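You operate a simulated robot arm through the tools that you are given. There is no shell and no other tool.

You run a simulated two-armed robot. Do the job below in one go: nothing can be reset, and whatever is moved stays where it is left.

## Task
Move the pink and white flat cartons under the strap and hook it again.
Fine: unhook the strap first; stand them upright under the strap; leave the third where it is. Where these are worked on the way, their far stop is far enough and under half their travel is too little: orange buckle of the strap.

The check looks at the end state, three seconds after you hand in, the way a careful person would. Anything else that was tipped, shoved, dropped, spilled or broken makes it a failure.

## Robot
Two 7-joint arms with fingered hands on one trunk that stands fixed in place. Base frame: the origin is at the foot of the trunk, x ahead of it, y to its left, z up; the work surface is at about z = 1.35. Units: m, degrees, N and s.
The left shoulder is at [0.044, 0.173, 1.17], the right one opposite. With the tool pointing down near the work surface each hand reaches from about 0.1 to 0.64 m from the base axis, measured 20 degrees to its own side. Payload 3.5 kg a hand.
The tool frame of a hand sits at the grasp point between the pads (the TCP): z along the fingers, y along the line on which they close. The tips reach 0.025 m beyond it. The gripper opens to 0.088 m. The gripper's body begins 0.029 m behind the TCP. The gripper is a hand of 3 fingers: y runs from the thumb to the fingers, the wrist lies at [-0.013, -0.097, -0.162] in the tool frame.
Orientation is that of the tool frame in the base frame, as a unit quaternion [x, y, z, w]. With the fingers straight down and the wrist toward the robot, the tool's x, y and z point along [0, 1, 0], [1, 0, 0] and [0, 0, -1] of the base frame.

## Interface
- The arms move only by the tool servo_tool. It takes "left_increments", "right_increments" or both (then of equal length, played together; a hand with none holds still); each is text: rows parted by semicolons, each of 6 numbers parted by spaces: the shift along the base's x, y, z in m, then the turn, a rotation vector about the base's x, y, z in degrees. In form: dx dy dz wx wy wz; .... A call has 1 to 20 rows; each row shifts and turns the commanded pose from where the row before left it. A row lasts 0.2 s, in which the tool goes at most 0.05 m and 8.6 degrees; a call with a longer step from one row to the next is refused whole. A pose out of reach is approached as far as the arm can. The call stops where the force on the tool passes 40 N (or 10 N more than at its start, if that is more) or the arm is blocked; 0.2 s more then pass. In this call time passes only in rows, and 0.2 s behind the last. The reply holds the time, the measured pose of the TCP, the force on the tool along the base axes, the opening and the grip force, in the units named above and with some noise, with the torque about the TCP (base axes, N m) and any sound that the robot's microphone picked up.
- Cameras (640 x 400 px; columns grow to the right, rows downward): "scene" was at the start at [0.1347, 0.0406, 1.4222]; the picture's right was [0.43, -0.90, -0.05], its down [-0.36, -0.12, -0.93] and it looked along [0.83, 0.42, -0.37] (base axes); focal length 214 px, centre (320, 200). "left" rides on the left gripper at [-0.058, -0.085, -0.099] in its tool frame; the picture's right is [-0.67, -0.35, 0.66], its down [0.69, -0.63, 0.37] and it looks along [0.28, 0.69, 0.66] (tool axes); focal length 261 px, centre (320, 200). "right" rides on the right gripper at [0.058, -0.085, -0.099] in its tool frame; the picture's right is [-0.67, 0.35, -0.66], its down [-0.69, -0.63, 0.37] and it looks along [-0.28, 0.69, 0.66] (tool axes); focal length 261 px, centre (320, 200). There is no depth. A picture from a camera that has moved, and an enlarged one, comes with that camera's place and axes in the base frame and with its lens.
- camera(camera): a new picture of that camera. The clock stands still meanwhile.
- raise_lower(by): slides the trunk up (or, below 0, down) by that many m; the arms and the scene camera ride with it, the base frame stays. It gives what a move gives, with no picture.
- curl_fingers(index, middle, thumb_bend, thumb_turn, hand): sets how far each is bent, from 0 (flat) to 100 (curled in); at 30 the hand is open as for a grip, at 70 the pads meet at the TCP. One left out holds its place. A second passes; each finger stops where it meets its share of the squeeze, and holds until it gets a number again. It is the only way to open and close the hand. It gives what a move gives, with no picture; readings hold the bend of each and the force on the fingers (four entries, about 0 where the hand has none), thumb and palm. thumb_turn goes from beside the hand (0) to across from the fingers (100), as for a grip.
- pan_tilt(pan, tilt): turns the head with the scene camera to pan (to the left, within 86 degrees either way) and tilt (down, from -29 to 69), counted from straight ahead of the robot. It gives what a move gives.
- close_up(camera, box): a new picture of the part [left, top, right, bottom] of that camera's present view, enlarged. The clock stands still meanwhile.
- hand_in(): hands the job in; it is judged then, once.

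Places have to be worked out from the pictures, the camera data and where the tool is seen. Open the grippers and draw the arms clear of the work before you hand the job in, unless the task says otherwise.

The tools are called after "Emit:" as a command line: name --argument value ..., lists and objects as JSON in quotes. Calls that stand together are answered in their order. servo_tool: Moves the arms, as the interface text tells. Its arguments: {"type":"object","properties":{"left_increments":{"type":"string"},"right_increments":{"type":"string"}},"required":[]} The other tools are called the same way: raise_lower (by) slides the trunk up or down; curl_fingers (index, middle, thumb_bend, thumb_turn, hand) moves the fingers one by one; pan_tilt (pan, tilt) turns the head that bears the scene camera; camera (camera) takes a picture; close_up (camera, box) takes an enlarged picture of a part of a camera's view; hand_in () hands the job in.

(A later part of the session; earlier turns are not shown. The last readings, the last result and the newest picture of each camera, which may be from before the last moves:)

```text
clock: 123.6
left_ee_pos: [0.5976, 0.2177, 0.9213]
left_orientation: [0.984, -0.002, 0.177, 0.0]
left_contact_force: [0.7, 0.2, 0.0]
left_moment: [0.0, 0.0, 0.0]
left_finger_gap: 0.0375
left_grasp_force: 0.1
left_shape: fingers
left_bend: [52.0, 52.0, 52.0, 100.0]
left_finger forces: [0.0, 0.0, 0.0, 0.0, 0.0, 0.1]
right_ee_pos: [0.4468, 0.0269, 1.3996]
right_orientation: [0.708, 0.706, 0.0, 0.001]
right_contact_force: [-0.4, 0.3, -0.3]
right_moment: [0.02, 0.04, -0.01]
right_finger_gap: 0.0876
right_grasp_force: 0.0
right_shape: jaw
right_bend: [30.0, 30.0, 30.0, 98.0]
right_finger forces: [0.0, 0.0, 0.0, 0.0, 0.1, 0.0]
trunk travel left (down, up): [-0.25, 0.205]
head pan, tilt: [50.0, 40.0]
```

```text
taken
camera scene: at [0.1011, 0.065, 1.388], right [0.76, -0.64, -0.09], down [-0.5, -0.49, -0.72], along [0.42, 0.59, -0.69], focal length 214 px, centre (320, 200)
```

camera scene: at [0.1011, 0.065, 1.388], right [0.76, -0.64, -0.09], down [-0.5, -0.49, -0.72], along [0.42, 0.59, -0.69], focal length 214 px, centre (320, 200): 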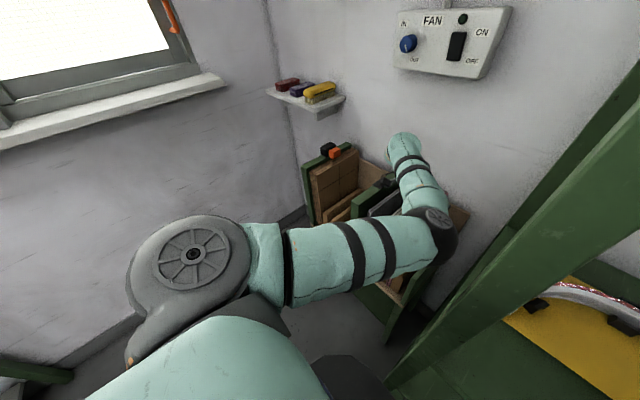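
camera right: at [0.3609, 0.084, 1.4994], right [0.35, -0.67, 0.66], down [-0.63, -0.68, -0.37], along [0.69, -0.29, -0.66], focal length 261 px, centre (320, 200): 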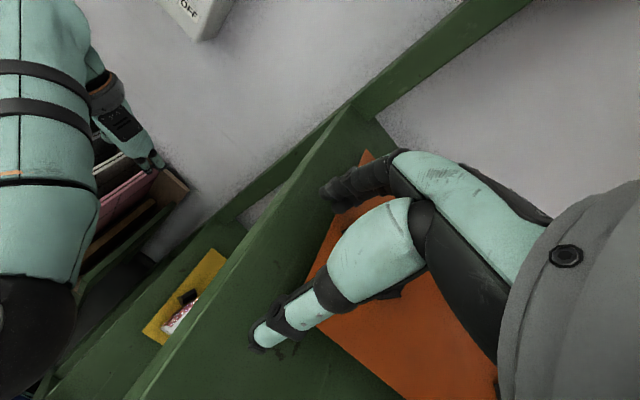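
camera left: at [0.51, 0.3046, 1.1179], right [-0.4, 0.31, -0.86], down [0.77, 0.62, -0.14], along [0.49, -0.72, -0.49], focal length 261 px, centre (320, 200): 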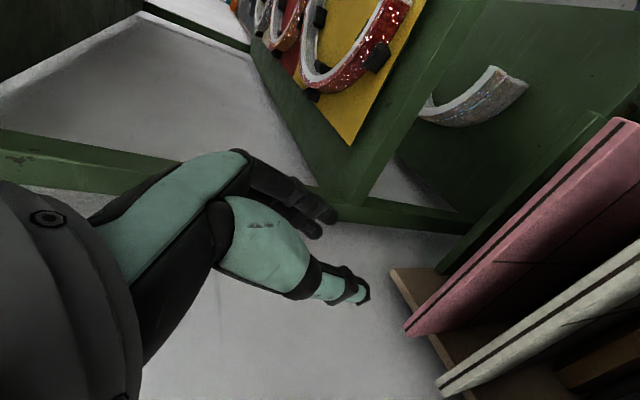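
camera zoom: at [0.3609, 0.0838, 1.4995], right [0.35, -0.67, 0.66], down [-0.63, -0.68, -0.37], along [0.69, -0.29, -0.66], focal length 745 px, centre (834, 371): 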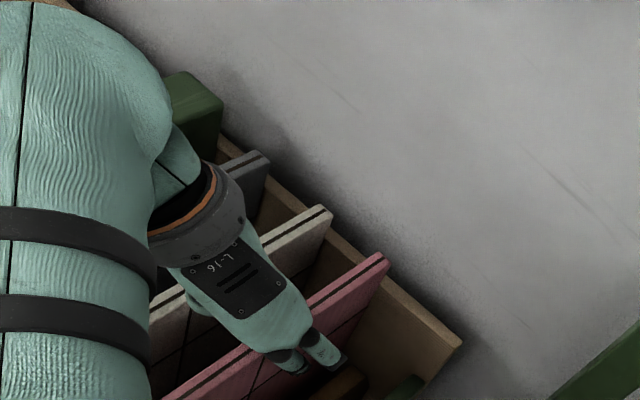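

Straddling confirmed; combining the two hand views the pink carton's top is at z≈0.890, y≈0.218–0.220. I descend to z≈0.888 and close the fingers on it.

Emit:
servo_tool --left_increments "0 0.0005 -0.012 0 0 0; 0 0.0005 -0.012 0 0 0; 0 0 -0.009 0 0 0; 0 0 0 0 0 0"

Emit:
curl_fingers --hand "left" --index 72 --middle 72 --thumb_bend 72

Emit:
close_up --camera "left" --box '[240, 100, 640, 400]'

Emit:
close_up --camera "right" --box '[70, 70, 210, 210]'

```text
clock: 124.6
left_ee_pos: [0.5983, 0.2207, 0.8886]
left_orientation: [0.984, -0.003, 0.177, 0.0]
left_contact_force: [-0.5, -0.1, 0.3]
left_moment: [-0.05, 0.02, 0.01]
left_finger_gap: 0.0374
left_grasp_force: 0.1
left_shape: fingers
left_bend: [52.0, 52.0, 52.0, 100.0]
left_finger forces: [0.0, 0.0, 0.0, 0.1, 0.0, 0.0]
right_ee_pos: [0.4458, 0.027, 1.3991]
right_orientation: [0.708, 0.706, 0.0, 0.0]
right_contact_force: [0.3, -0.7, -0.7]
right_moment: [0.0, 0.0, 0.03]
right_finger_gap: 0.0879
right_grasp_force: 0.1
right_shape: jaw
right_bend: [30.0, 30.0, 30.0, 98.0]
right_finger forces: [0.1, 0.0, 0.0, 0.0, 0.0, 0.0]
trunk travel left (down, up): [-0.25, 0.205]
head pan, tilt: [50.0, 40.0]
```

```text
clock: 125.6
left_ee_pos: [0.5956, 0.2194, 0.8885]
left_orientation: [0.984, -0.003, 0.176, 0.0]
left_contact_force: [-0.1, 0.5, -0.7]
left_moment: [0.05, 0.01, 0.05]
left_finger_gap: 0.0076
left_grasp_force: 7.6
left_shape: fingers
left_bend: [71.0, 67.0, 65.0, 100.0]
left_finger forces: [4.0, 3.3, 0.0, 0.0, 7.6, 0.1]
right_ee_pos: [0.4457, 0.0261, 1.4002]
right_orientation: [0.708, 0.707, 0.0, 0.0]
right_contact_force: [0.7, 0.2, 0.1]
right_moment: [-0.03, -0.03, 0.01]
right_finger_gap: 0.0876
right_grasp_force: 0.1
right_shape: jaw
right_bend: [30.0, 30.0, 30.0, 98.0]
right_finger forces: [0.1, 0.1, 0.0, 0.0, 0.1, 0.0]
trunk travel left (down, up): [-0.25, 0.205]
head pan, tilt: [50.0, 40.0]
```

```text
1.33 times, centred on (440, 250) of left
camera zoom: at [0.5082, 0.3053, 0.9623], right [-0.4, 0.35, -0.85], down [0.77, 0.63, -0.11], along [0.49, -0.7, -0.52], focal length 348 px, centre (160, 133)
```

zoom: 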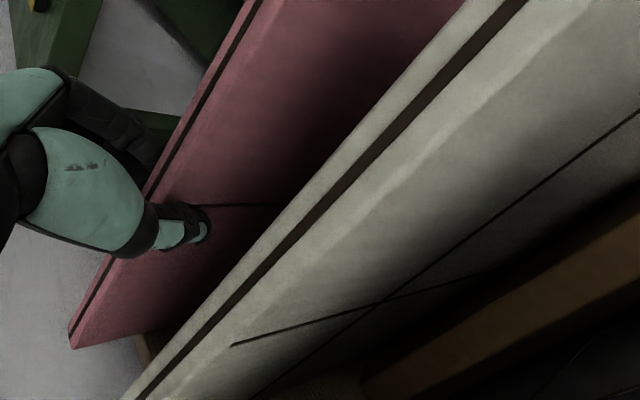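

```text
2.86 times, centred on (140, 140) of right
camera zoom: at [0.3612, 0.084, 1.4993], right [0.35, -0.67, 0.66], down [-0.63, -0.68, -0.37], along [0.69, -0.29, -0.66], focal length 745 px, centre (834, 371)
```

zoom: 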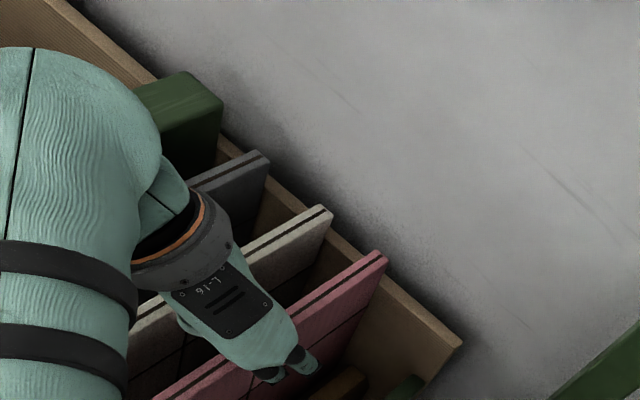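

The fingers hold the pink carton (about 8 mm thick) with 7.6 N. I squeeze a bit more and lift a first small amount to see that it comes along.

Emit:
curl_fingers --hand "left" --index 84 --middle 84 --thumb_bend 84

Emit:
servo_tool --left_increments "0 0 0.008 0 0 0; 0 0 0.01 0 0 0; 0 0 0.012 0 0 0"

Emit:
close_up --camera "left" --box '[240, 100, 640, 400]'

Emit:
close_up --camera "right" --box '[0, 70, 210, 280]'

```text
clock: 126.6
left_ee_pos: [0.5972, 0.2207, 0.8893]
left_orientation: [0.984, -0.003, 0.176, -0.001]
left_contact_force: [0.1, 0.6, -1.5]
left_moment: [0.19, -0.04, -0.01]
left_finger_gap: 0.0065
left_grasp_force: 22.8
left_shape: fingers
left_bend: [75.0, 74.0, 65.0, 100.0]
left_finger forces: [9.8, 12.2, 0.1, 0.0, 22.6, 0.0]
right_ee_pos: [0.4456, 0.0266, 1.3993]
right_orientation: [0.708, 0.706, 0.0, 0.0]
right_contact_force: [0.2, -0.2, -0.8]
right_moment: [0.0, 0.02, 0.01]
right_finger_gap: 0.088
right_grasp_force: 0.0
right_shape: jaw
right_bend: [30.0, 30.0, 30.0, 98.0]
right_finger forces: [0.0, 0.2, 0.1, 0.1, 0.0, 0.0]
trunk travel left (down, up): [-0.25, 0.205]
head pan, tilt: [50.0, 40.0]
```

```text
clock: 127.4
left_ee_pos: [0.6007, 0.22, 0.9194]
left_orientation: [0.984, -0.002, 0.176, 0.0]
left_contact_force: [0.1, 0.4, -1.8]
left_moment: [0.19, 0.02, -0.01]
left_finger_gap: 0.0064
left_grasp_force: 22.4
left_shape: fingers
left_bend: [75.0, 74.0, 65.0, 100.0]
left_finger forces: [10.1, 12.0, 0.0, 0.1, 22.7, 0.1]
right_ee_pos: [0.4457, 0.0268, 1.3998]
right_orientation: [0.708, 0.706, 0.001, 0.0]
right_contact_force: [0.0, -0.2, -0.2]
right_moment: [-0.02, 0.02, 0.02]
right_finger_gap: 0.0879
right_grasp_force: 0.1
right_shape: jaw
right_bend: [30.0, 30.0, 30.0, 98.0]
right_finger forces: [0.0, 0.0, 0.1, 0.0, 0.0, 0.1]
trunk travel left (down, up): [-0.25, 0.205]
head pan, tilt: [50.0, 40.0]
```

```text
1.33 times, centred on (440, 250) of left
camera zoom: at [0.5107, 0.3047, 0.9918], right [-0.4, 0.35, -0.85], down [0.77, 0.63, -0.11], along [0.49, -0.7, -0.52], focal length 348 px, centre (160, 133)
```

zoom: 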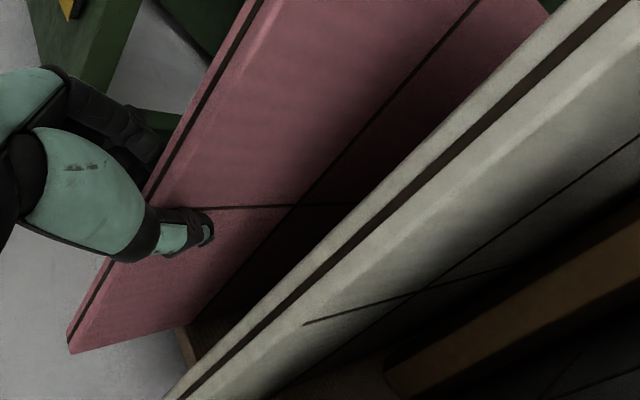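

```text
1.90 times, centred on (105, 175) of right
camera zoom: at [0.3611, 0.084, 1.4994], right [0.35, -0.67, 0.66], down [-0.63, -0.68, -0.37], along [0.69, -0.29, -0.66], focal length 496 px, centre (730, 248)
```

zoom: 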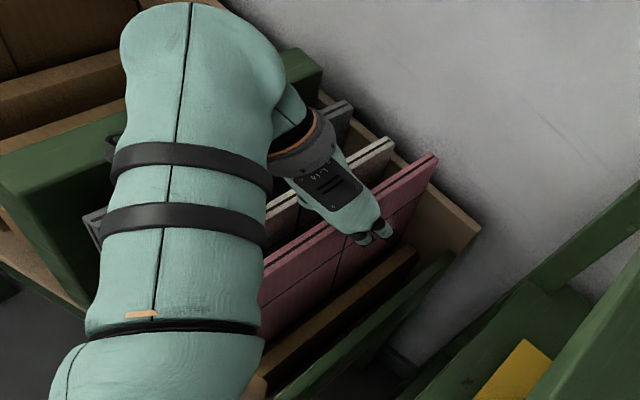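

The pink carton comes along and is balanced. I lift it straight up, then ease it 2.4 cm towards the robot so that its far edge stays clear of the fan switch box on the wall (front face x≈0.696, z above 1.22, y 0.24–0.47).

Emit:
servo_tool --left_increments "0 0 0.015 0 0 0; 0 0 0.022 0 0 0; 0 0 0.024 0 0 0; 0 0 0.025 0 0 0; 0 0 0.025 0 0 0; 0 0 0.025 0 0 0; 0 0 0.025 0 0 0; 0 0 0.025 0 0 0; 0 0 0.025 0 0 0; 0 0 0.025 0 0 0; 0 0 0.025 0 0 0; -0.006 0 0.024 0 0 0; -0.006 0 0.024 0 0 0; -0.006 0 0.024 0 0 0; -0.006 0 0.022 0 0 0; 0 0 0 0 0 0"

Emit:
camera --camera "scene"

Emit:
camera --camera "left"

Emit:
camera --camera "right"

```text
clock: 130.8
left_ee_pos: [0.5755, 0.2193, 1.2713]
left_orientation: [0.984, -0.003, 0.176, 0.0]
left_contact_force: [-0.2, -0.1, -1.6]
left_moment: [0.04, -0.02, 0.01]
left_finger_gap: 0.0063
left_grasp_force: 21.9
left_shape: fingers
left_bend: [76.0, 75.0, 65.0, 100.0]
left_finger forces: [12.2, 9.7, 0.0, 0.0, 22.2, 0.0]
right_ee_pos: [0.4462, 0.0272, 1.398]
right_orientation: [0.708, 0.707, 0.0, 0.001]
right_contact_force: [-0.3, -0.7, 0.4]
right_moment: [-0.02, 0.0, 0.01]
right_finger_gap: 0.0876
right_grasp_force: 0.1
right_shape: jaw
right_bend: [30.0, 30.0, 30.0, 98.0]
right_finger forces: [0.0, 0.0, 0.0, 0.0, 0.0, 0.0]
trunk travel left (down, up): [-0.25, 0.205]
head pan, tilt: [50.0, 40.0]
```

```text
taken
camera scene: at [0.1017, 0.0652, 1.3879], right [0.76, -0.64, -0.09], down [-0.5, -0.49, -0.71], along [0.42, 0.59, -0.69], focal length 214 px, centre (320, 200)
```

scene: 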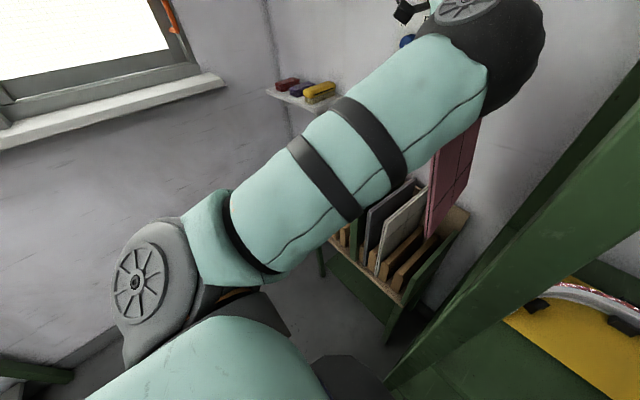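

```text
taken
camera left: at [0.487, 0.305, 1.3451], right [-0.4, 0.35, -0.85], down [0.77, 0.63, -0.11], along [0.49, -0.7, -0.52], focal length 261 px, centre (320, 200)
```

left: 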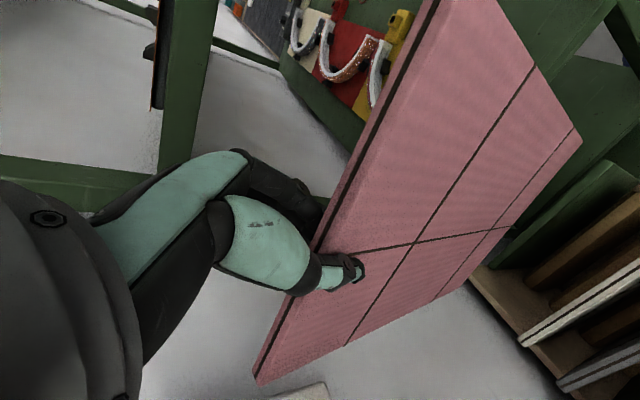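

```text
taken
camera right: at [0.3616, 0.084, 1.4992], right [0.35, -0.67, 0.66], down [-0.63, -0.68, -0.37], along [0.69, -0.29, -0.66], focal length 261 px, centre (320, 200)
```

right: 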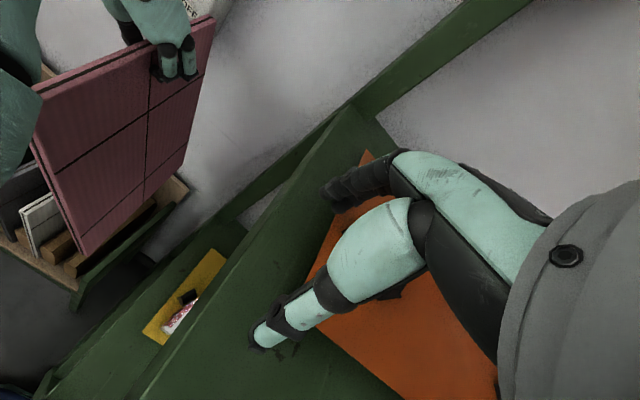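

The pink carton is lifted clear, but two views suggest it hangs tilted (bottom swung right by about 10°) and slightly yawed in the grip. I enlarge the right and left views to measure that precisely.

Emit:
close_up --camera "right" --box '[0, 0, 240, 270]'

Emit:
close_up --camera "left" --box '[230, 0, 640, 400]'

Emit:
pan_tilt --pan 30 --tilt 25

Emit:
camera --camera "scene"

```text
1.48 times, centred on (120, 135) of right
camera zoom: at [0.3616, 0.084, 1.4992], right [0.35, -0.67, 0.66], down [-0.63, -0.68, -0.37], along [0.69, -0.29, -0.66], focal length 386 px, centre (616, 296)
```

zoom: 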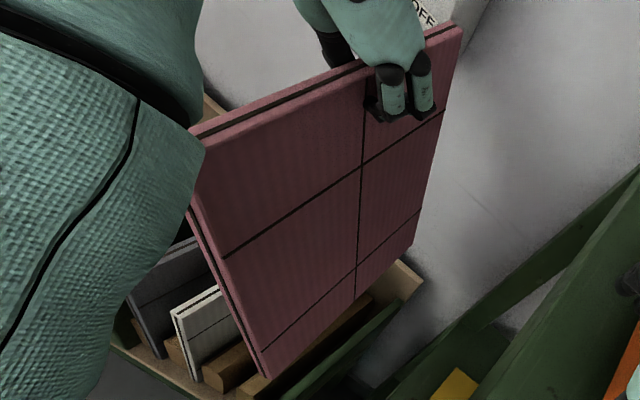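

```text
1.00 times, centred on (435, 200) of left (not enlarged: the box is as wide or as high as the picture)
camera zoom: at [0.487, 0.305, 1.3451], right [-0.4, 0.35, -0.85], down [0.77, 0.63, -0.11], along [0.49, -0.7, -0.52], focal length 261 px, centre (205, 200)
```

zoom: 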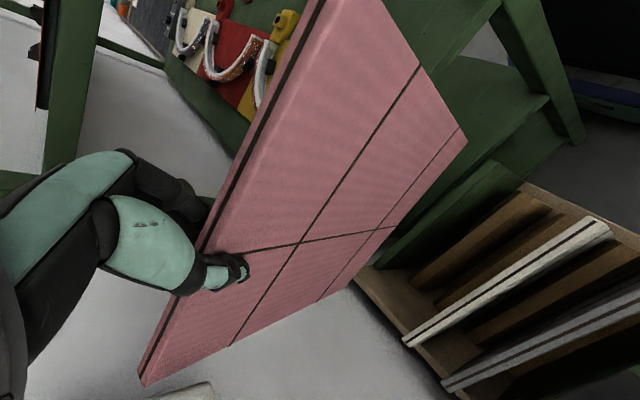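

```text
clock: 131.6
left_ee_pos: [0.5761, 0.2205, 1.2714]
left_orientation: [0.984, -0.002, 0.176, 0.0]
left_contact_force: [-0.8, 0.4, -1.6]
left_moment: [0.07, 0.01, -0.04]
left_finger_gap: 0.0063
left_grasp_force: 22.0
left_shape: fingers
left_bend: [76.0, 75.0, 65.0, 100.0]
left_finger forces: [12.1, 9.8, 0.1, 0.0, 22.1, 0.1]
right_ee_pos: [0.4462, 0.0278, 1.3995]
right_orientation: [0.708, 0.706, 0.0, 0.0]
right_contact_force: [-1.1, 0.4, -0.8]
right_moment: [0.04, 0.04, 0.0]
right_finger_gap: 0.0876
right_grasp_force: 0.0
right_shape: jaw
right_bend: [30.0, 30.0, 30.0, 98.0]
right_finger forces: [0.0, 0.1, 0.1, 0.0, 0.1, 0.0]
trunk travel left (down, up): [-0.25, 0.205]
head pan, tilt: [30.0, 25.0]
```

```text
taken
camera scene: at [0.1289, 0.0462, 1.4082], right [0.5, -0.87, -0.06], down [-0.47, -0.21, -0.86], along [0.73, 0.45, -0.51], focal length 214 px, centre (320, 200)
```

scene: 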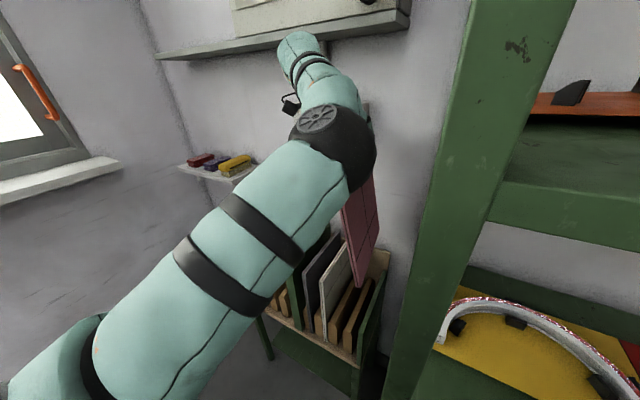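

The pink carton measures about 0.248 × 0.354 m and hangs tilted about 10° (bottom to the right), because the thumb gave way (bend 65) against the fingers (75). I rebalance the grip — thumb harder, fingers softer — so the pads stand parallel again.

Emit:
curl_fingers --hand "left" --index 81 --middle 81 --thumb_bend 88

Emit:
curl_fingers --hand "left" --index 78 --middle 78 --thumb_bend 90

Emit:
close_up --camera "right" --box '[0, 0, 240, 270]'

Emit:
close_up --camera "left" --box '[230, 0, 640, 400]'

```text
clock: 132.6
left_ee_pos: [0.5766, 0.2206, 1.2719]
left_orientation: [0.984, -0.003, 0.177, 0.0]
left_contact_force: [-1.0, -0.9, -2.0]
left_moment: [0.04, -0.02, 0.01]
left_finger_gap: 0.0073
left_grasp_force: 25.6
left_shape: fingers
left_bend: [79.0, 79.0, 63.0, 100.0]
left_finger forces: [13.0, 12.3, 0.0, 0.1, 25.3, 0.1]
right_ee_pos: [0.4457, 0.0269, 1.3992]
right_orientation: [0.708, 0.706, 0.0, 0.0]
right_contact_force: [0.1, -0.4, 0.1]
right_moment: [-0.03, -0.01, 0.03]
right_finger_gap: 0.0877
right_grasp_force: 0.0
right_shape: jaw
right_bend: [30.0, 30.0, 30.0, 98.0]
right_finger forces: [0.0, 0.0, 0.1, 0.1, 0.0, 0.0]
trunk travel left (down, up): [-0.25, 0.205]
head pan, tilt: [30.0, 25.0]
```

```text
clock: 133.6
left_ee_pos: [0.5762, 0.221, 1.2714]
left_orientation: [0.984, -0.003, 0.176, -0.001]
left_contact_force: [0.1, 0.3, -0.3]
left_moment: [0.0, 0.01, 0.0]
left_finger_gap: 0.0065
left_grasp_force: 21.9
left_shape: fingers
left_bend: [77.0, 77.0, 64.0, 99.0]
left_finger forces: [13.1, 9.0, 0.1, 0.1, 22.4, 0.0]
right_ee_pos: [0.4463, 0.0279, 1.3998]
right_orientation: [0.708, 0.707, 0.0, 0.0]
right_contact_force: [0.0, 0.0, -0.1]
right_moment: [-0.02, 0.01, 0.0]
right_finger_gap: 0.0878
right_grasp_force: 0.0
right_shape: jaw
right_bend: [30.0, 30.0, 30.0, 98.0]
right_finger forces: [0.1, 0.0, 0.1, 0.1, 0.1, 0.1]
trunk travel left (down, up): [-0.25, 0.205]
head pan, tilt: [30.0, 25.0]
```

```text
1.48 times, centred on (120, 135) of right
camera zoom: at [0.3612, 0.084, 1.4994], right [0.35, -0.67, 0.66], down [-0.63, -0.68, -0.37], along [0.69, -0.29, -0.66], focal length 386 px, centre (616, 296)
```

zoom: 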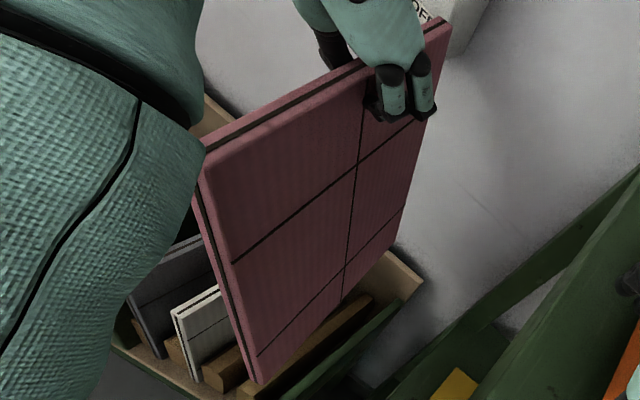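

```text
1.00 times, centred on (435, 200) of left (not enlarged: the box is as wide or as high as the picture)
camera zoom: at [0.4867, 0.3049, 1.345], right [-0.4, 0.35, -0.85], down [0.77, 0.63, -0.11], along [0.49, -0.7, -0.52], focal length 261 px, centre (205, 200)
```

zoom: 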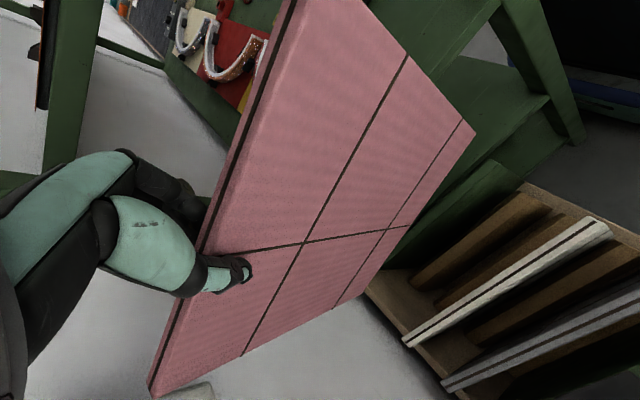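

The thumb is the softer side, so the fingers set the position. I bring the fingers back towards 72 with the thumb following at full pressure, so the pads meet in the middle.

Emit:
curl_fingers --hand "left" --index 75 --middle 75 --thumb_bend 92

Emit:
curl_fingers --hand "left" --index 72 --middle 72 --thumb_bend 94

Emit:
close_up --camera "right" --box '[0, 0, 240, 270]'

Emit:
close_up --camera "left" --box '[230, 0, 640, 400]'

```text
clock: 134.6
left_ee_pos: [0.5757, 0.221, 1.2711]
left_orientation: [0.984, -0.003, 0.176, 0.0]
left_contact_force: [-0.4, -0.4, -1.0]
left_moment: [-0.05, -0.01, 0.06]
left_finger_gap: 0.0067
left_grasp_force: 20.7
left_shape: fingers
left_bend: [73.0, 74.0, 73.0, 97.0]
left_finger forces: [14.1, 7.0, 0.0, 0.0, 20.9, 0.0]
right_ee_pos: [0.447, 0.0276, 1.4003]
right_orientation: [0.708, 0.706, 0.0, -0.001]
right_contact_force: [0.2, 0.1, -0.7]
right_moment: [0.01, -0.03, 0.03]
right_finger_gap: 0.0876
right_grasp_force: 0.0
right_shape: jaw
right_bend: [30.0, 30.0, 30.0, 98.0]
right_finger forces: [0.0, 0.0, 0.0, 0.0, 0.0, 0.0]
trunk travel left (down, up): [-0.25, 0.205]
head pan, tilt: [30.0, 25.0]
```

```text
clock: 135.6
left_ee_pos: [0.5756, 0.2199, 1.2707]
left_orientation: [0.984, -0.003, 0.176, 0.0]
left_contact_force: [-0.4, -0.6, -1.1]
left_moment: [-0.02, 0.02, 0.03]
left_finger_gap: 0.007
left_grasp_force: 19.0
left_shape: fingers
left_bend: [57.0, 65.0, 74.0, 98.0]
left_finger forces: [12.6, 6.3, 0.0, 0.1, 18.7, 0.1]
right_ee_pos: [0.446, 0.0266, 1.3992]
right_orientation: [0.708, 0.706, 0.0, 0.0]
right_contact_force: [-0.6, 0.7, -0.3]
right_moment: [-0.01, -0.03, -0.01]
right_finger_gap: 0.0878
right_grasp_force: 0.1
right_shape: jaw
right_bend: [30.0, 30.0, 30.0, 98.0]
right_finger forces: [0.0, 0.0, 0.0, 0.0, 0.0, 0.0]
trunk travel left (down, up): [-0.25, 0.205]
head pan, tilt: [30.0, 25.0]
```

```text
1.48 times, centred on (120, 135) of right
camera zoom: at [0.3612, 0.084, 1.4994], right [0.35, -0.67, 0.66], down [-0.63, -0.68, -0.37], along [0.69, -0.29, -0.66], focal length 386 px, centre (616, 296)
```

zoom: 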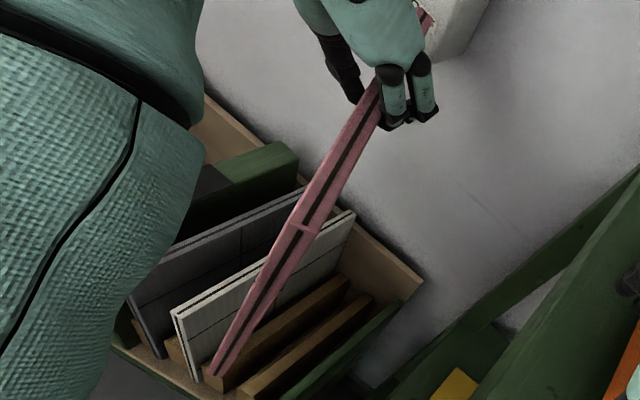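

```text
1.00 times, centred on (435, 200) of left (not enlarged: the box is as wide or as high as the picture)
camera zoom: at [0.4867, 0.305, 1.345], right [-0.4, 0.35, -0.85], down [0.77, 0.63, -0.11], along [0.49, -0.7, -0.52], focal length 261 px, centre (205, 200)
```

zoom: 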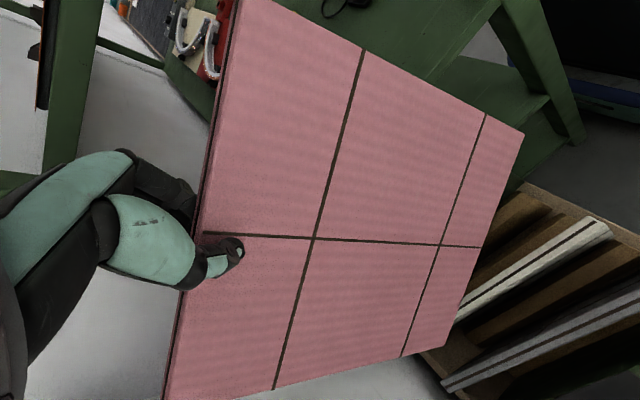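

Rebalancing in the air made the carton yaw about 29° because the index gave way (57 against 65). I stop changing the thumb and bring index and middle to equal bends to turn it straight again.

Emit:
curl_fingers --hand "left" --index 63 --middle 62

Emit:
close_up --camera "right" --box '[0, 0, 240, 270]'

Emit:
close_up --camera "left" --box '[230, 0, 640, 400]'

```text
clock: 136.6
left_ee_pos: [0.5767, 0.2198, 1.2715]
left_orientation: [0.984, -0.003, 0.176, -0.001]
left_contact_force: [0.2, -0.3, -1.1]
left_moment: [-0.01, -0.05, -0.03]
left_finger_gap: 0.0077
left_grasp_force: 15.3
left_shape: fingers
left_bend: [52.0, 58.0, 80.0, 100.0]
left_finger forces: [10.9, 4.4, 0.0, 0.0, 15.4, 0.1]
right_ee_pos: [0.4448, 0.0256, 1.3994]
right_orientation: [0.708, 0.706, 0.0, 0.0]
right_contact_force: [0.0, -0.6, 0.9]
right_moment: [-0.02, 0.0, -0.04]
right_finger_gap: 0.0879
right_grasp_force: 0.3
right_shape: jaw
right_bend: [30.0, 30.0, 30.0, 98.0]
right_finger forces: [0.1, 0.0, 0.0, 0.0, 0.0, 0.0]
trunk travel left (down, up): [-0.25, 0.205]
head pan, tilt: [30.0, 25.0]
```

```text
1.48 times, centred on (120, 135) of right
camera zoom: at [0.3612, 0.084, 1.4994], right [0.35, -0.67, 0.66], down [-0.63, -0.68, -0.37], along [0.69, -0.29, -0.66], focal length 386 px, centre (616, 296)
```

zoom: 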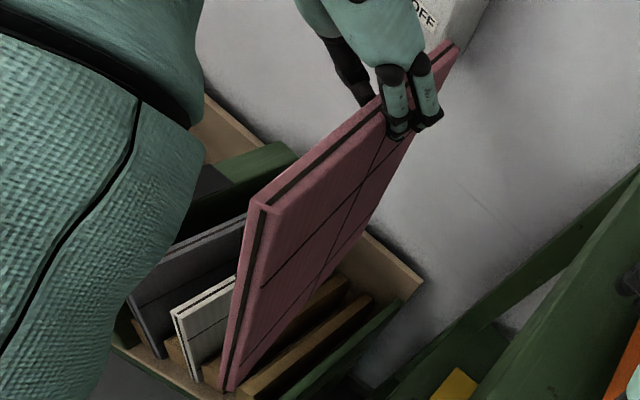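

```text
1.00 times, centred on (435, 200) of left (not enlarged: the box is as wide or as high as the picture)
camera zoom: at [0.4867, 0.3049, 1.345], right [-0.4, 0.35, -0.85], down [0.77, 0.63, -0.11], along [0.49, -0.7, -0.52], focal length 261 px, centre (205, 200)
```

zoom: 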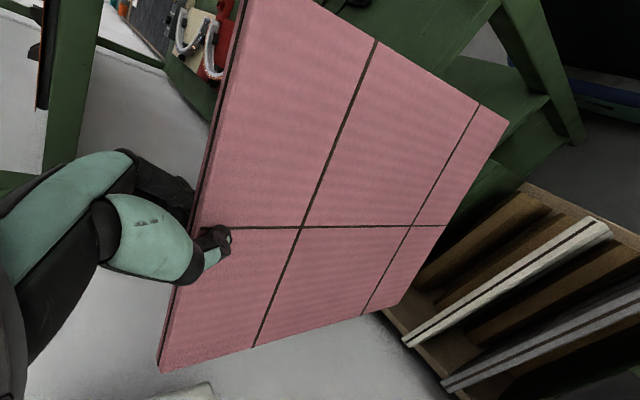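

All three digits act like springs of about 1 N per unit, with the thumb bearing nearer the index. For a straight, centred grip the balance needs index ≈80, middle ≈74, thumb ≈84; I set that.

Emit:
curl_fingers --hand "left" --index 80 --middle 74 --thumb_bend 84

Emit:
close_up --camera "right" --box '[0, 0, 240, 270]'

Emit:
close_up --camera "left" --box '[230, 0, 640, 400]'

```text
clock: 137.6
left_ee_pos: [0.5764, 0.2203, 1.2706]
left_orientation: [0.984, -0.003, 0.176, 0.0]
left_contact_force: [0.1, -0.1, -1.2]
left_moment: [0.05, 0.01, 0.0]
left_finger_gap: 0.0067
left_grasp_force: 20.4
left_shape: fingers
left_bend: [57.0, 63.0, 76.0, 97.0]
left_finger forces: [12.3, 7.7, 0.1, 0.1, 20.2, 0.0]
right_ee_pos: [0.4461, 0.0264, 1.3987]
right_orientation: [0.708, 0.706, 0.0, 0.0]
right_contact_force: [0.1, -0.2, -0.2]
right_moment: [-0.02, 0.01, -0.01]
right_finger_gap: 0.0877
right_grasp_force: 0.0
right_shape: jaw
right_bend: [30.0, 30.0, 30.0, 98.0]
right_finger forces: [0.0, 0.0, 0.0, 0.0, 0.0, 0.1]
trunk travel left (down, up): [-0.25, 0.205]
head pan, tilt: [30.0, 25.0]
```

```text
1.48 times, centred on (120, 135) of right
camera zoom: at [0.3612, 0.084, 1.4993], right [0.35, -0.67, 0.66], down [-0.63, -0.68, -0.37], along [0.69, -0.29, -0.66], focal length 386 px, centre (616, 296)
```

zoom: 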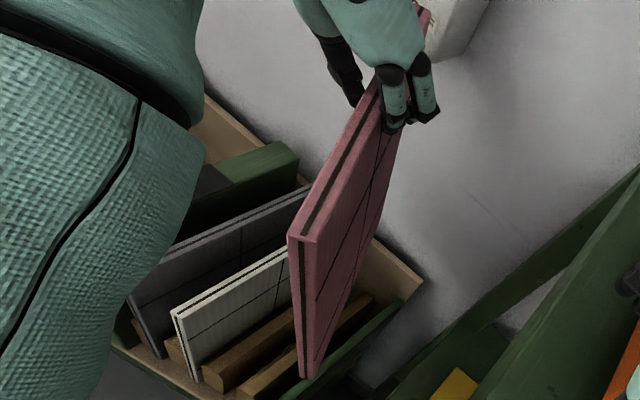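

```text
1.00 times, centred on (435, 200) of left (not enlarged: the box is as wide or as high as the picture)
camera zoom: at [0.4868, 0.305, 1.345], right [-0.4, 0.35, -0.85], down [0.77, 0.63, -0.11], along [0.49, -0.7, -0.52], focal length 261 px, centre (205, 200)
```

zoom: 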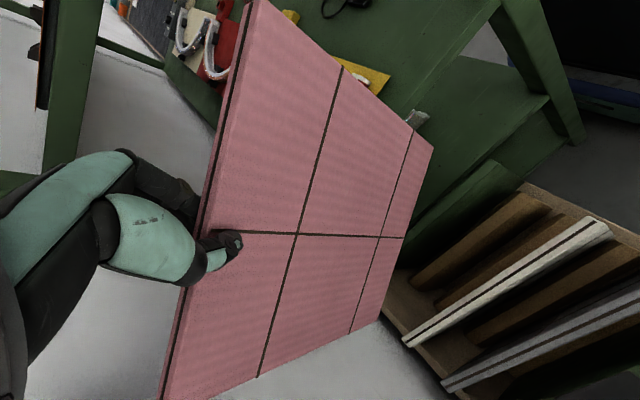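

The index side keeps giving way because the thumb bears nearer to it while the middle has more leverage. I set thumb (69) and middle (70) as fixed positions and let only the index press, which should pull the carton straight.

Emit:
curl_fingers --hand "left" --index 95 --middle 68 --thumb_bend 70

Emit:
close_up --camera "right" --box '[0, 0, 240, 270]'

Emit:
close_up --camera "left" --box '[230, 0, 640, 400]'

```text
clock: 138.6
left_ee_pos: [0.5749, 0.2205, 1.2706]
left_orientation: [0.984, -0.003, 0.176, -0.001]
left_contact_force: [0.2, 0.5, -1.5]
left_moment: [0.08, 0.01, -0.02]
left_finger_gap: 0.0071
left_grasp_force: 9.9
left_shape: fingers
left_bend: [76.0, 67.0, 62.0, 100.0]
left_finger forces: [9.0, 0.7, 0.0, 0.0, 10.7, 0.0]
right_ee_pos: [0.4459, 0.0273, 1.4006]
right_orientation: [0.708, 0.706, 0.0, 0.0]
right_contact_force: [0.2, 0.7, 0.2]
right_moment: [0.0, -0.02, -0.02]
right_finger_gap: 0.0877
right_grasp_force: 0.1
right_shape: jaw
right_bend: [30.0, 30.0, 30.0, 98.0]
right_finger forces: [0.0, 0.1, 0.0, 0.0, 0.0, 0.0]
trunk travel left (down, up): [-0.25, 0.205]
head pan, tilt: [30.0, 25.0]
```

```text
1.48 times, centred on (120, 135) of right
camera zoom: at [0.3612, 0.084, 1.4993], right [0.35, -0.67, 0.66], down [-0.63, -0.68, -0.37], along [0.69, -0.29, -0.66], focal length 386 px, centre (616, 296)
```

zoom: 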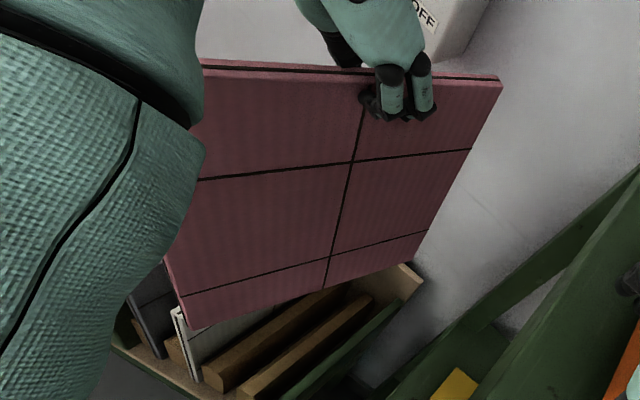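

```text
1.00 times, centred on (435, 200) of left (not enlarged: the box is as wide or as high as the picture)
camera zoom: at [0.4867, 0.305, 1.345], right [-0.4, 0.35, -0.85], down [0.77, 0.63, -0.11], along [0.49, -0.7, -0.52], focal length 261 px, centre (205, 200)
```

zoom: 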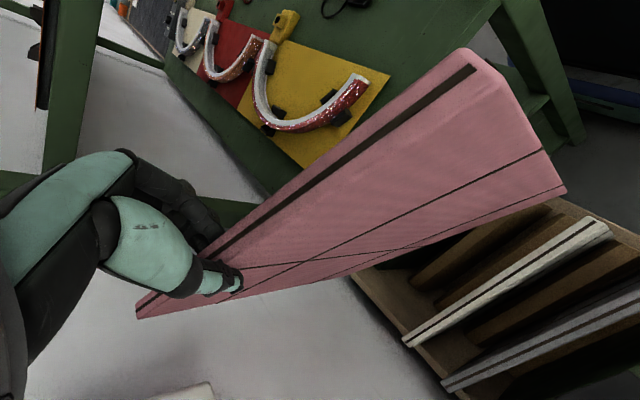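

Now it swung the other way (index 76, middle 67); yaw follows the index–middle difference at about 3° per unit, with straight at about +2. I command nearly equal strong bends again (85 / 83 / 84), like the first grip that was nearly straight.

Emit:
curl_fingers --hand "left" --index 85 --middle 83 --thumb_bend 84

Emit:
close_up --camera "right" --box '[0, 0, 240, 270]'

Emit:
close_up --camera "left" --box '[230, 0, 640, 400]'

```text
clock: 139.6
left_ee_pos: [0.5763, 0.2206, 1.2704]
left_orientation: [0.984, -0.002, 0.176, -0.001]
left_contact_force: [0.0, 0.1, -0.3]
left_moment: [-0.01, 0.0, 0.01]
left_finger_gap: 0.0121
left_grasp_force: 21.8
left_shape: fingers
left_bend: [83.0, 82.0, 59.0, 100.0]
left_finger forces: [12.4, 8.4, 0.0, 0.0, 23.2, 0.1]
right_ee_pos: [0.447, 0.0277, 1.3999]
right_orientation: [0.707, 0.707, 0.0, -0.001]
right_contact_force: [-0.4, -0.1, 1.0]
right_moment: [0.02, 0.0, 0.01]
right_finger_gap: 0.0879
right_grasp_force: 0.1
right_shape: jaw
right_bend: [30.0, 30.0, 30.0, 98.0]
right_finger forces: [0.0, 0.0, 0.0, 0.0, 0.0, 0.1]
trunk travel left (down, up): [-0.25, 0.205]
head pan, tilt: [30.0, 25.0]
```

```text
1.48 times, centred on (120, 135) of right
camera zoom: at [0.3612, 0.084, 1.4994], right [0.35, -0.67, 0.66], down [-0.63, -0.68, -0.37], along [0.69, -0.29, -0.66], focal length 386 px, centre (616, 296)
```

zoom: 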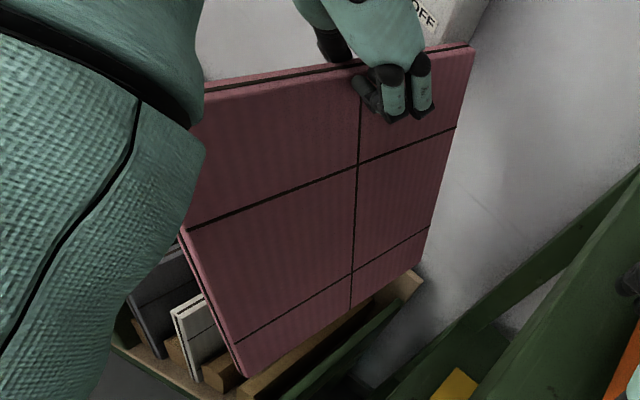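

```text
1.00 times, centred on (435, 200) of left (not enlarged: the box is as wide or as high as the picture)
camera zoom: at [0.4867, 0.3049, 1.345], right [-0.4, 0.35, -0.85], down [0.77, 0.63, -0.11], along [0.49, -0.7, -0.52], focal length 261 px, centre (205, 200)
```

zoom: 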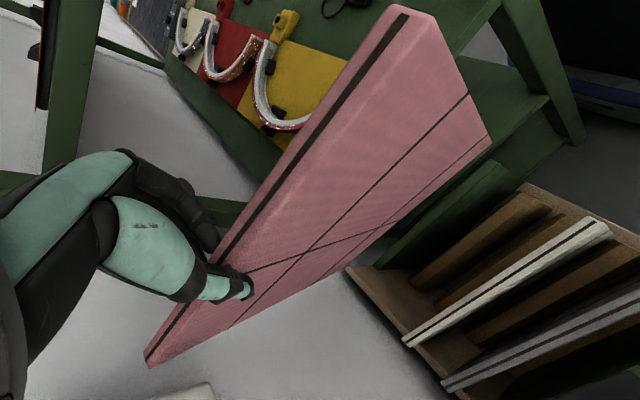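

The grip is firm again (22 N) with only about −4° yaw and 12.5° tilt (bottom to the right). I correct both by turning the hand itself (+12.5° about x, +4° about z) while drawing 3 cm back from the switch box.

Emit:
servo_tool --left_increments "-0.01 0 0 2.5 0 0.8; -0.01 0 0 2.5 0 0.8; -0.01 0 0 2.5 0 0.8; 0 0 0 2.5 0 0.8; 0 0 0 2.5 0 0.8; 0 0 0 0 0 0"

Emit:
close_up --camera "right" --box '[0, 0, 240, 270]'

Emit:
camera --camera "left"

Emit:
camera --camera "scene"

```text
clock: 140.7
left_ee_pos: [0.5387, 0.2828, 1.2861]
left_orientation: [0.978, 0.077, 0.184, -0.061]
left_contact_force: [-0.9, 0.6, -1.2]
left_moment: [0.01, 0.02, 0.01]
left_finger_gap: 0.0125
left_grasp_force: 22.2
left_shape: fingers
left_bend: [83.0, 82.0, 59.0, 100.0]
left_finger forces: [13.1, 8.4, 0.1, 0.0, 23.8, 0.0]
right_ee_pos: [0.4455, 0.0269, 1.3995]
right_orientation: [0.708, 0.706, 0.0, 0.0]
right_contact_force: [0.5, 1.1, -0.2]
right_moment: [0.03, -0.02, 0.01]
right_finger_gap: 0.0879
right_grasp_force: 0.2
right_shape: jaw
right_bend: [30.0, 30.0, 30.0, 98.0]
right_finger forces: [0.0, 0.0, 0.1, 0.0, 0.0, 0.0]
trunk travel left (down, up): [-0.25, 0.205]
head pan, tilt: [30.0, 25.0]
stopped in row 5 (left hand): the arm was blocked; the commanded pose is now the measured one
```

```text
1.48 times, centred on (120, 135) of right
camera zoom: at [0.3611, 0.0841, 1.4994], right [0.35, -0.67, 0.66], down [-0.63, -0.68, -0.37], along [0.69, -0.29, -0.66], focal length 386 px, centre (616, 296)
```

zoom: 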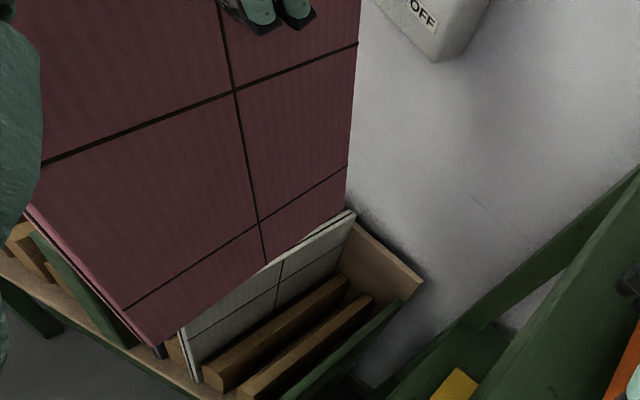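

```text
taken
camera left: at [0.4364, 0.3446, 1.3649], right [-0.45, 0.35, -0.82], down [0.65, 0.76, -0.03], along [0.61, -0.55, -0.57], focal length 261 px, centre (320, 200)
```

left: 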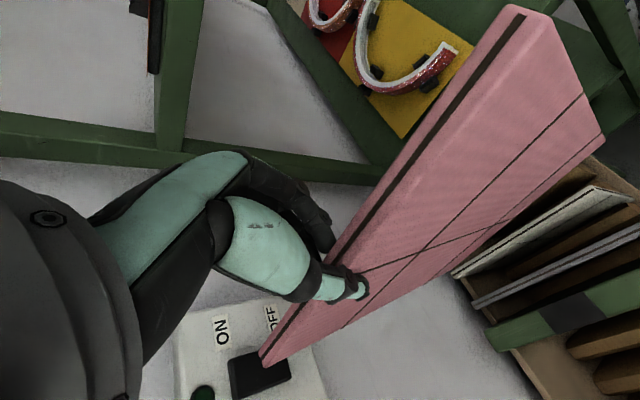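

```text
taken
camera scene: at [0.1289, 0.0463, 1.4083], right [0.5, -0.87, -0.06], down [-0.47, -0.21, -0.86], along [0.73, 0.45, -0.51], focal length 214 px, centre (320, 200)
```

scene: 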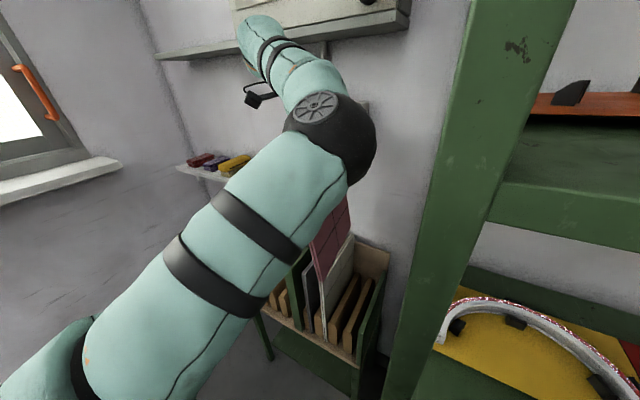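

The arm met its shoulder limit and drifted left to (0.539, 0.283, 1.286), still clear of switch box (far edge x≈0.66) and of everything below. I carry on leftwards slowly, taking out the remaining yaw (+6°) and tilt on the way.

Emit:
servo_tool --left_increments "0 0.01 0 0.4 0 -0.8; -0.001 0.01 0 0.4 0 -0.8; -0.001 0.01 0 0.4 0 -0.8; -0.001 0.01 0 0.4 0 -0.8; -0.001 0.01 0 0.4 0 -0.8; -0.001 0.01 0 0.4 0 -0.8; 0 0.01 0 0.4 0 -0.8; 0 0 0 0 0 0"

Emit:
camera --camera "right"

Emit:
camera --camera "left"

Emit:
camera --camera "scene"

```text
clock: 142.5
left_ee_pos: [0.5344, 0.3533, 1.2877]
left_orientation: [0.979, 0.021, 0.19, -0.076]
left_contact_force: [0.8, 0.3, -1.6]
left_moment: [0.0, -0.02, 0.0]
left_finger_gap: 0.0125
left_grasp_force: 22.7
left_shape: fingers
left_bend: [83.0, 82.0, 59.0, 100.0]
left_finger forces: [13.2, 8.4, 0.0, 0.1, 23.8, 0.0]
right_ee_pos: [0.4456, 0.0261, 1.4001]
right_orientation: [0.708, 0.706, -0.001, 0.0]
right_contact_force: [0.7, 0.0, -0.6]
right_moment: [0.0, -0.04, -0.01]
right_finger_gap: 0.0877
right_grasp_force: 0.0
right_shape: jaw
right_bend: [30.0, 30.0, 30.0, 98.0]
right_finger forces: [0.1, 0.0, 0.0, 0.0, 0.1, 0.0]
trunk travel left (down, up): [-0.25, 0.205]
head pan, tilt: [30.0, 25.0]
```

```text
taken
camera right: at [0.3612, 0.0839, 1.4994], right [0.35, -0.67, 0.66], down [-0.63, -0.68, -0.37], along [0.69, -0.29, -0.66], focal length 261 px, centre (320, 200)
```

right: 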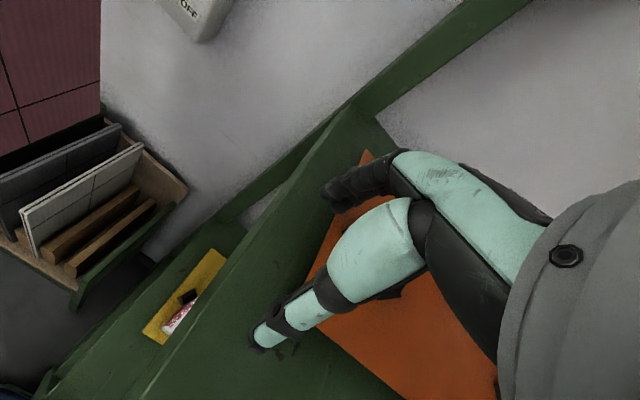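

```text
taken
camera left: at [0.4375, 0.4194, 1.3691], right [-0.4, 0.44, -0.8], down [0.72, 0.69, 0.01], along [0.56, -0.58, -0.6], focal length 261 px, centre (320, 200)
```

left: 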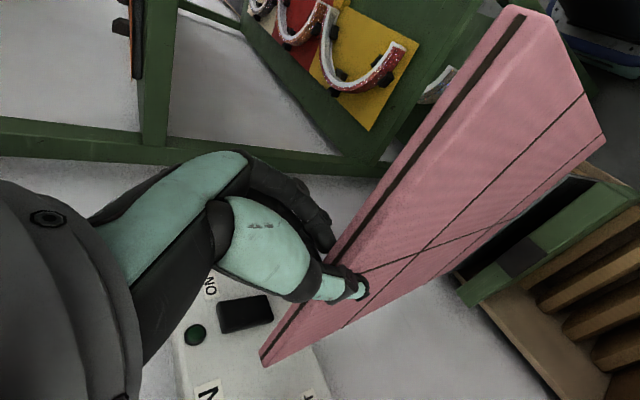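

```text
taken
camera scene: at [0.129, 0.046, 1.4083], right [0.5, -0.87, -0.06], down [-0.47, -0.21, -0.86], along [0.73, 0.45, -0.51], focal length 214 px, centre (320, 200)
```

scene: 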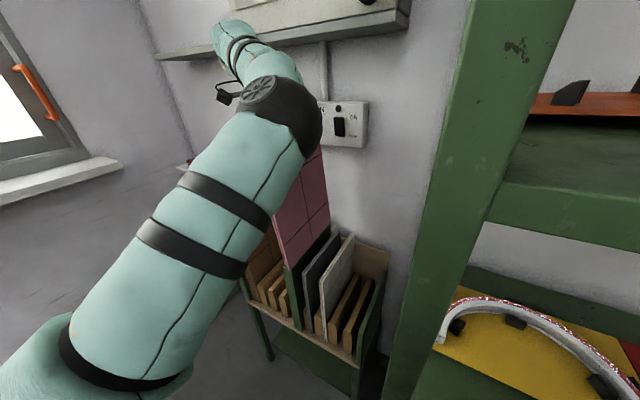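

The carton is now yaw-straight (top edge y≈0.3675, x 0.419–0.666) with about 5° tilt left. I remove that tilt while moving on to just past the divider, then lower it into the open bay above the slats.

Emit:
servo_tool --left_increments "0 0.011 0 0.95 0 0; 0 0.011 0 0.95 0 0; 0 0.011 0 0.95 0 0; 0 0.011 0 0.95 0 0; 0 0.012 0 0.95 0 0; 0 0.004 -0.01 0 0 0; 0 0 -0.02 0 0 0; 0 0 -0.02 0 0 0; 0 0 -0.02 0 0 0; 0 0 -0.02 0 0 0; 0 0 -0.02 0 0 0; 0 0 0 0 0 0"

Emit:
camera --camera "left"

Emit:
camera --camera "scene"

Emit:
camera --camera "right"

```text
clock: 145.1
left_ee_pos: [0.5341, 0.4116, 1.1756]
left_orientation: [0.975, 0.015, 0.191, -0.116]
left_contact_force: [0.1, 0.6, -0.4]
left_moment: [0.0, -0.02, 0.0]
left_finger_gap: 0.0123
left_grasp_force: 21.9
left_shape: fingers
left_bend: [83.0, 82.0, 59.0, 100.0]
left_finger forces: [12.4, 8.4, 0.0, 0.0, 22.7, 0.1]
right_ee_pos: [0.4466, 0.0267, 1.3991]
right_orientation: [0.708, 0.706, 0.0, 0.0]
right_contact_force: [0.6, -0.4, 0.4]
right_moment: [0.01, 0.0, -0.01]
right_finger_gap: 0.0878
right_grasp_force: 0.0
right_shape: jaw
right_bend: [30.0, 30.0, 30.0, 98.0]
right_finger forces: [0.0, 0.0, 0.0, 0.0, 0.0, 0.1]
trunk travel left (down, up): [-0.25, 0.205]
head pan, tilt: [30.0, 25.0]
```

```text
taken
camera left: at [0.4366, 0.4711, 1.2631], right [-0.4, 0.5, -0.76], down [0.72, 0.69, 0.07], along [0.56, -0.53, -0.64], focal length 261 px, centre (320, 200)
```

left: 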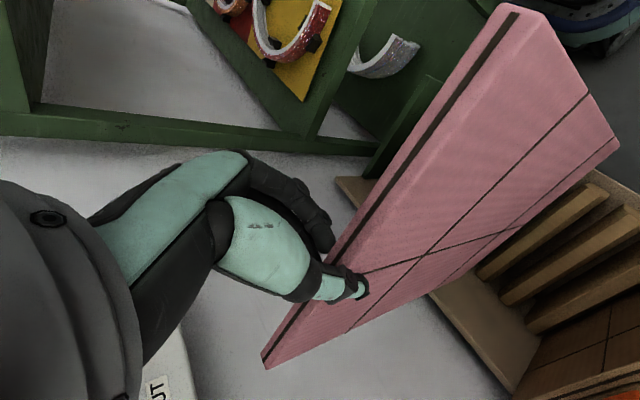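

```text
taken
camera scene: at [0.1287, 0.0462, 1.4083], right [0.5, -0.87, -0.06], down [-0.46, -0.21, -0.86], along [0.73, 0.45, -0.51], focal length 214 px, centre (320, 200)
```

scene: 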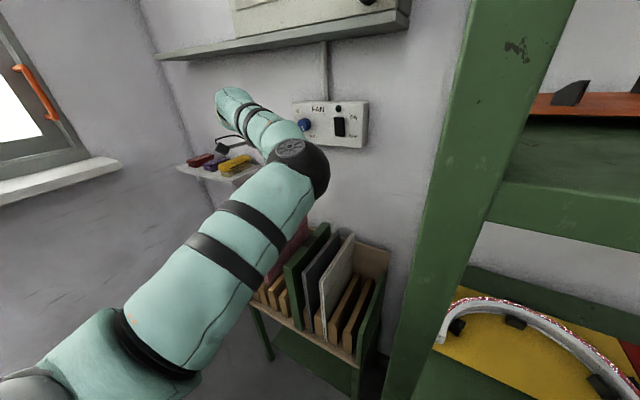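

```text
taken
camera right: at [0.3609, 0.084, 1.4995], right [0.35, -0.67, 0.66], down [-0.63, -0.68, -0.37], along [0.69, -0.29, -0.66], focal length 261 px, centre (320, 200)
```

right: 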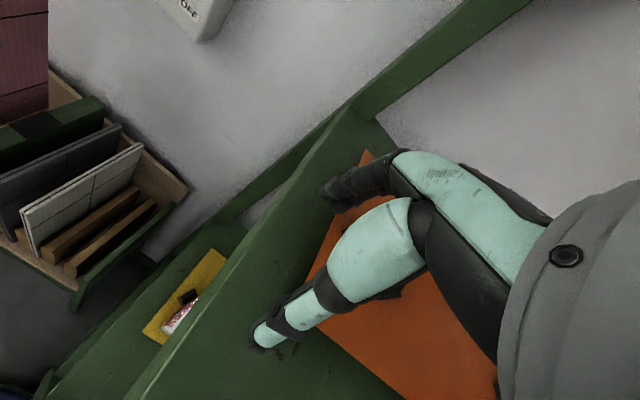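

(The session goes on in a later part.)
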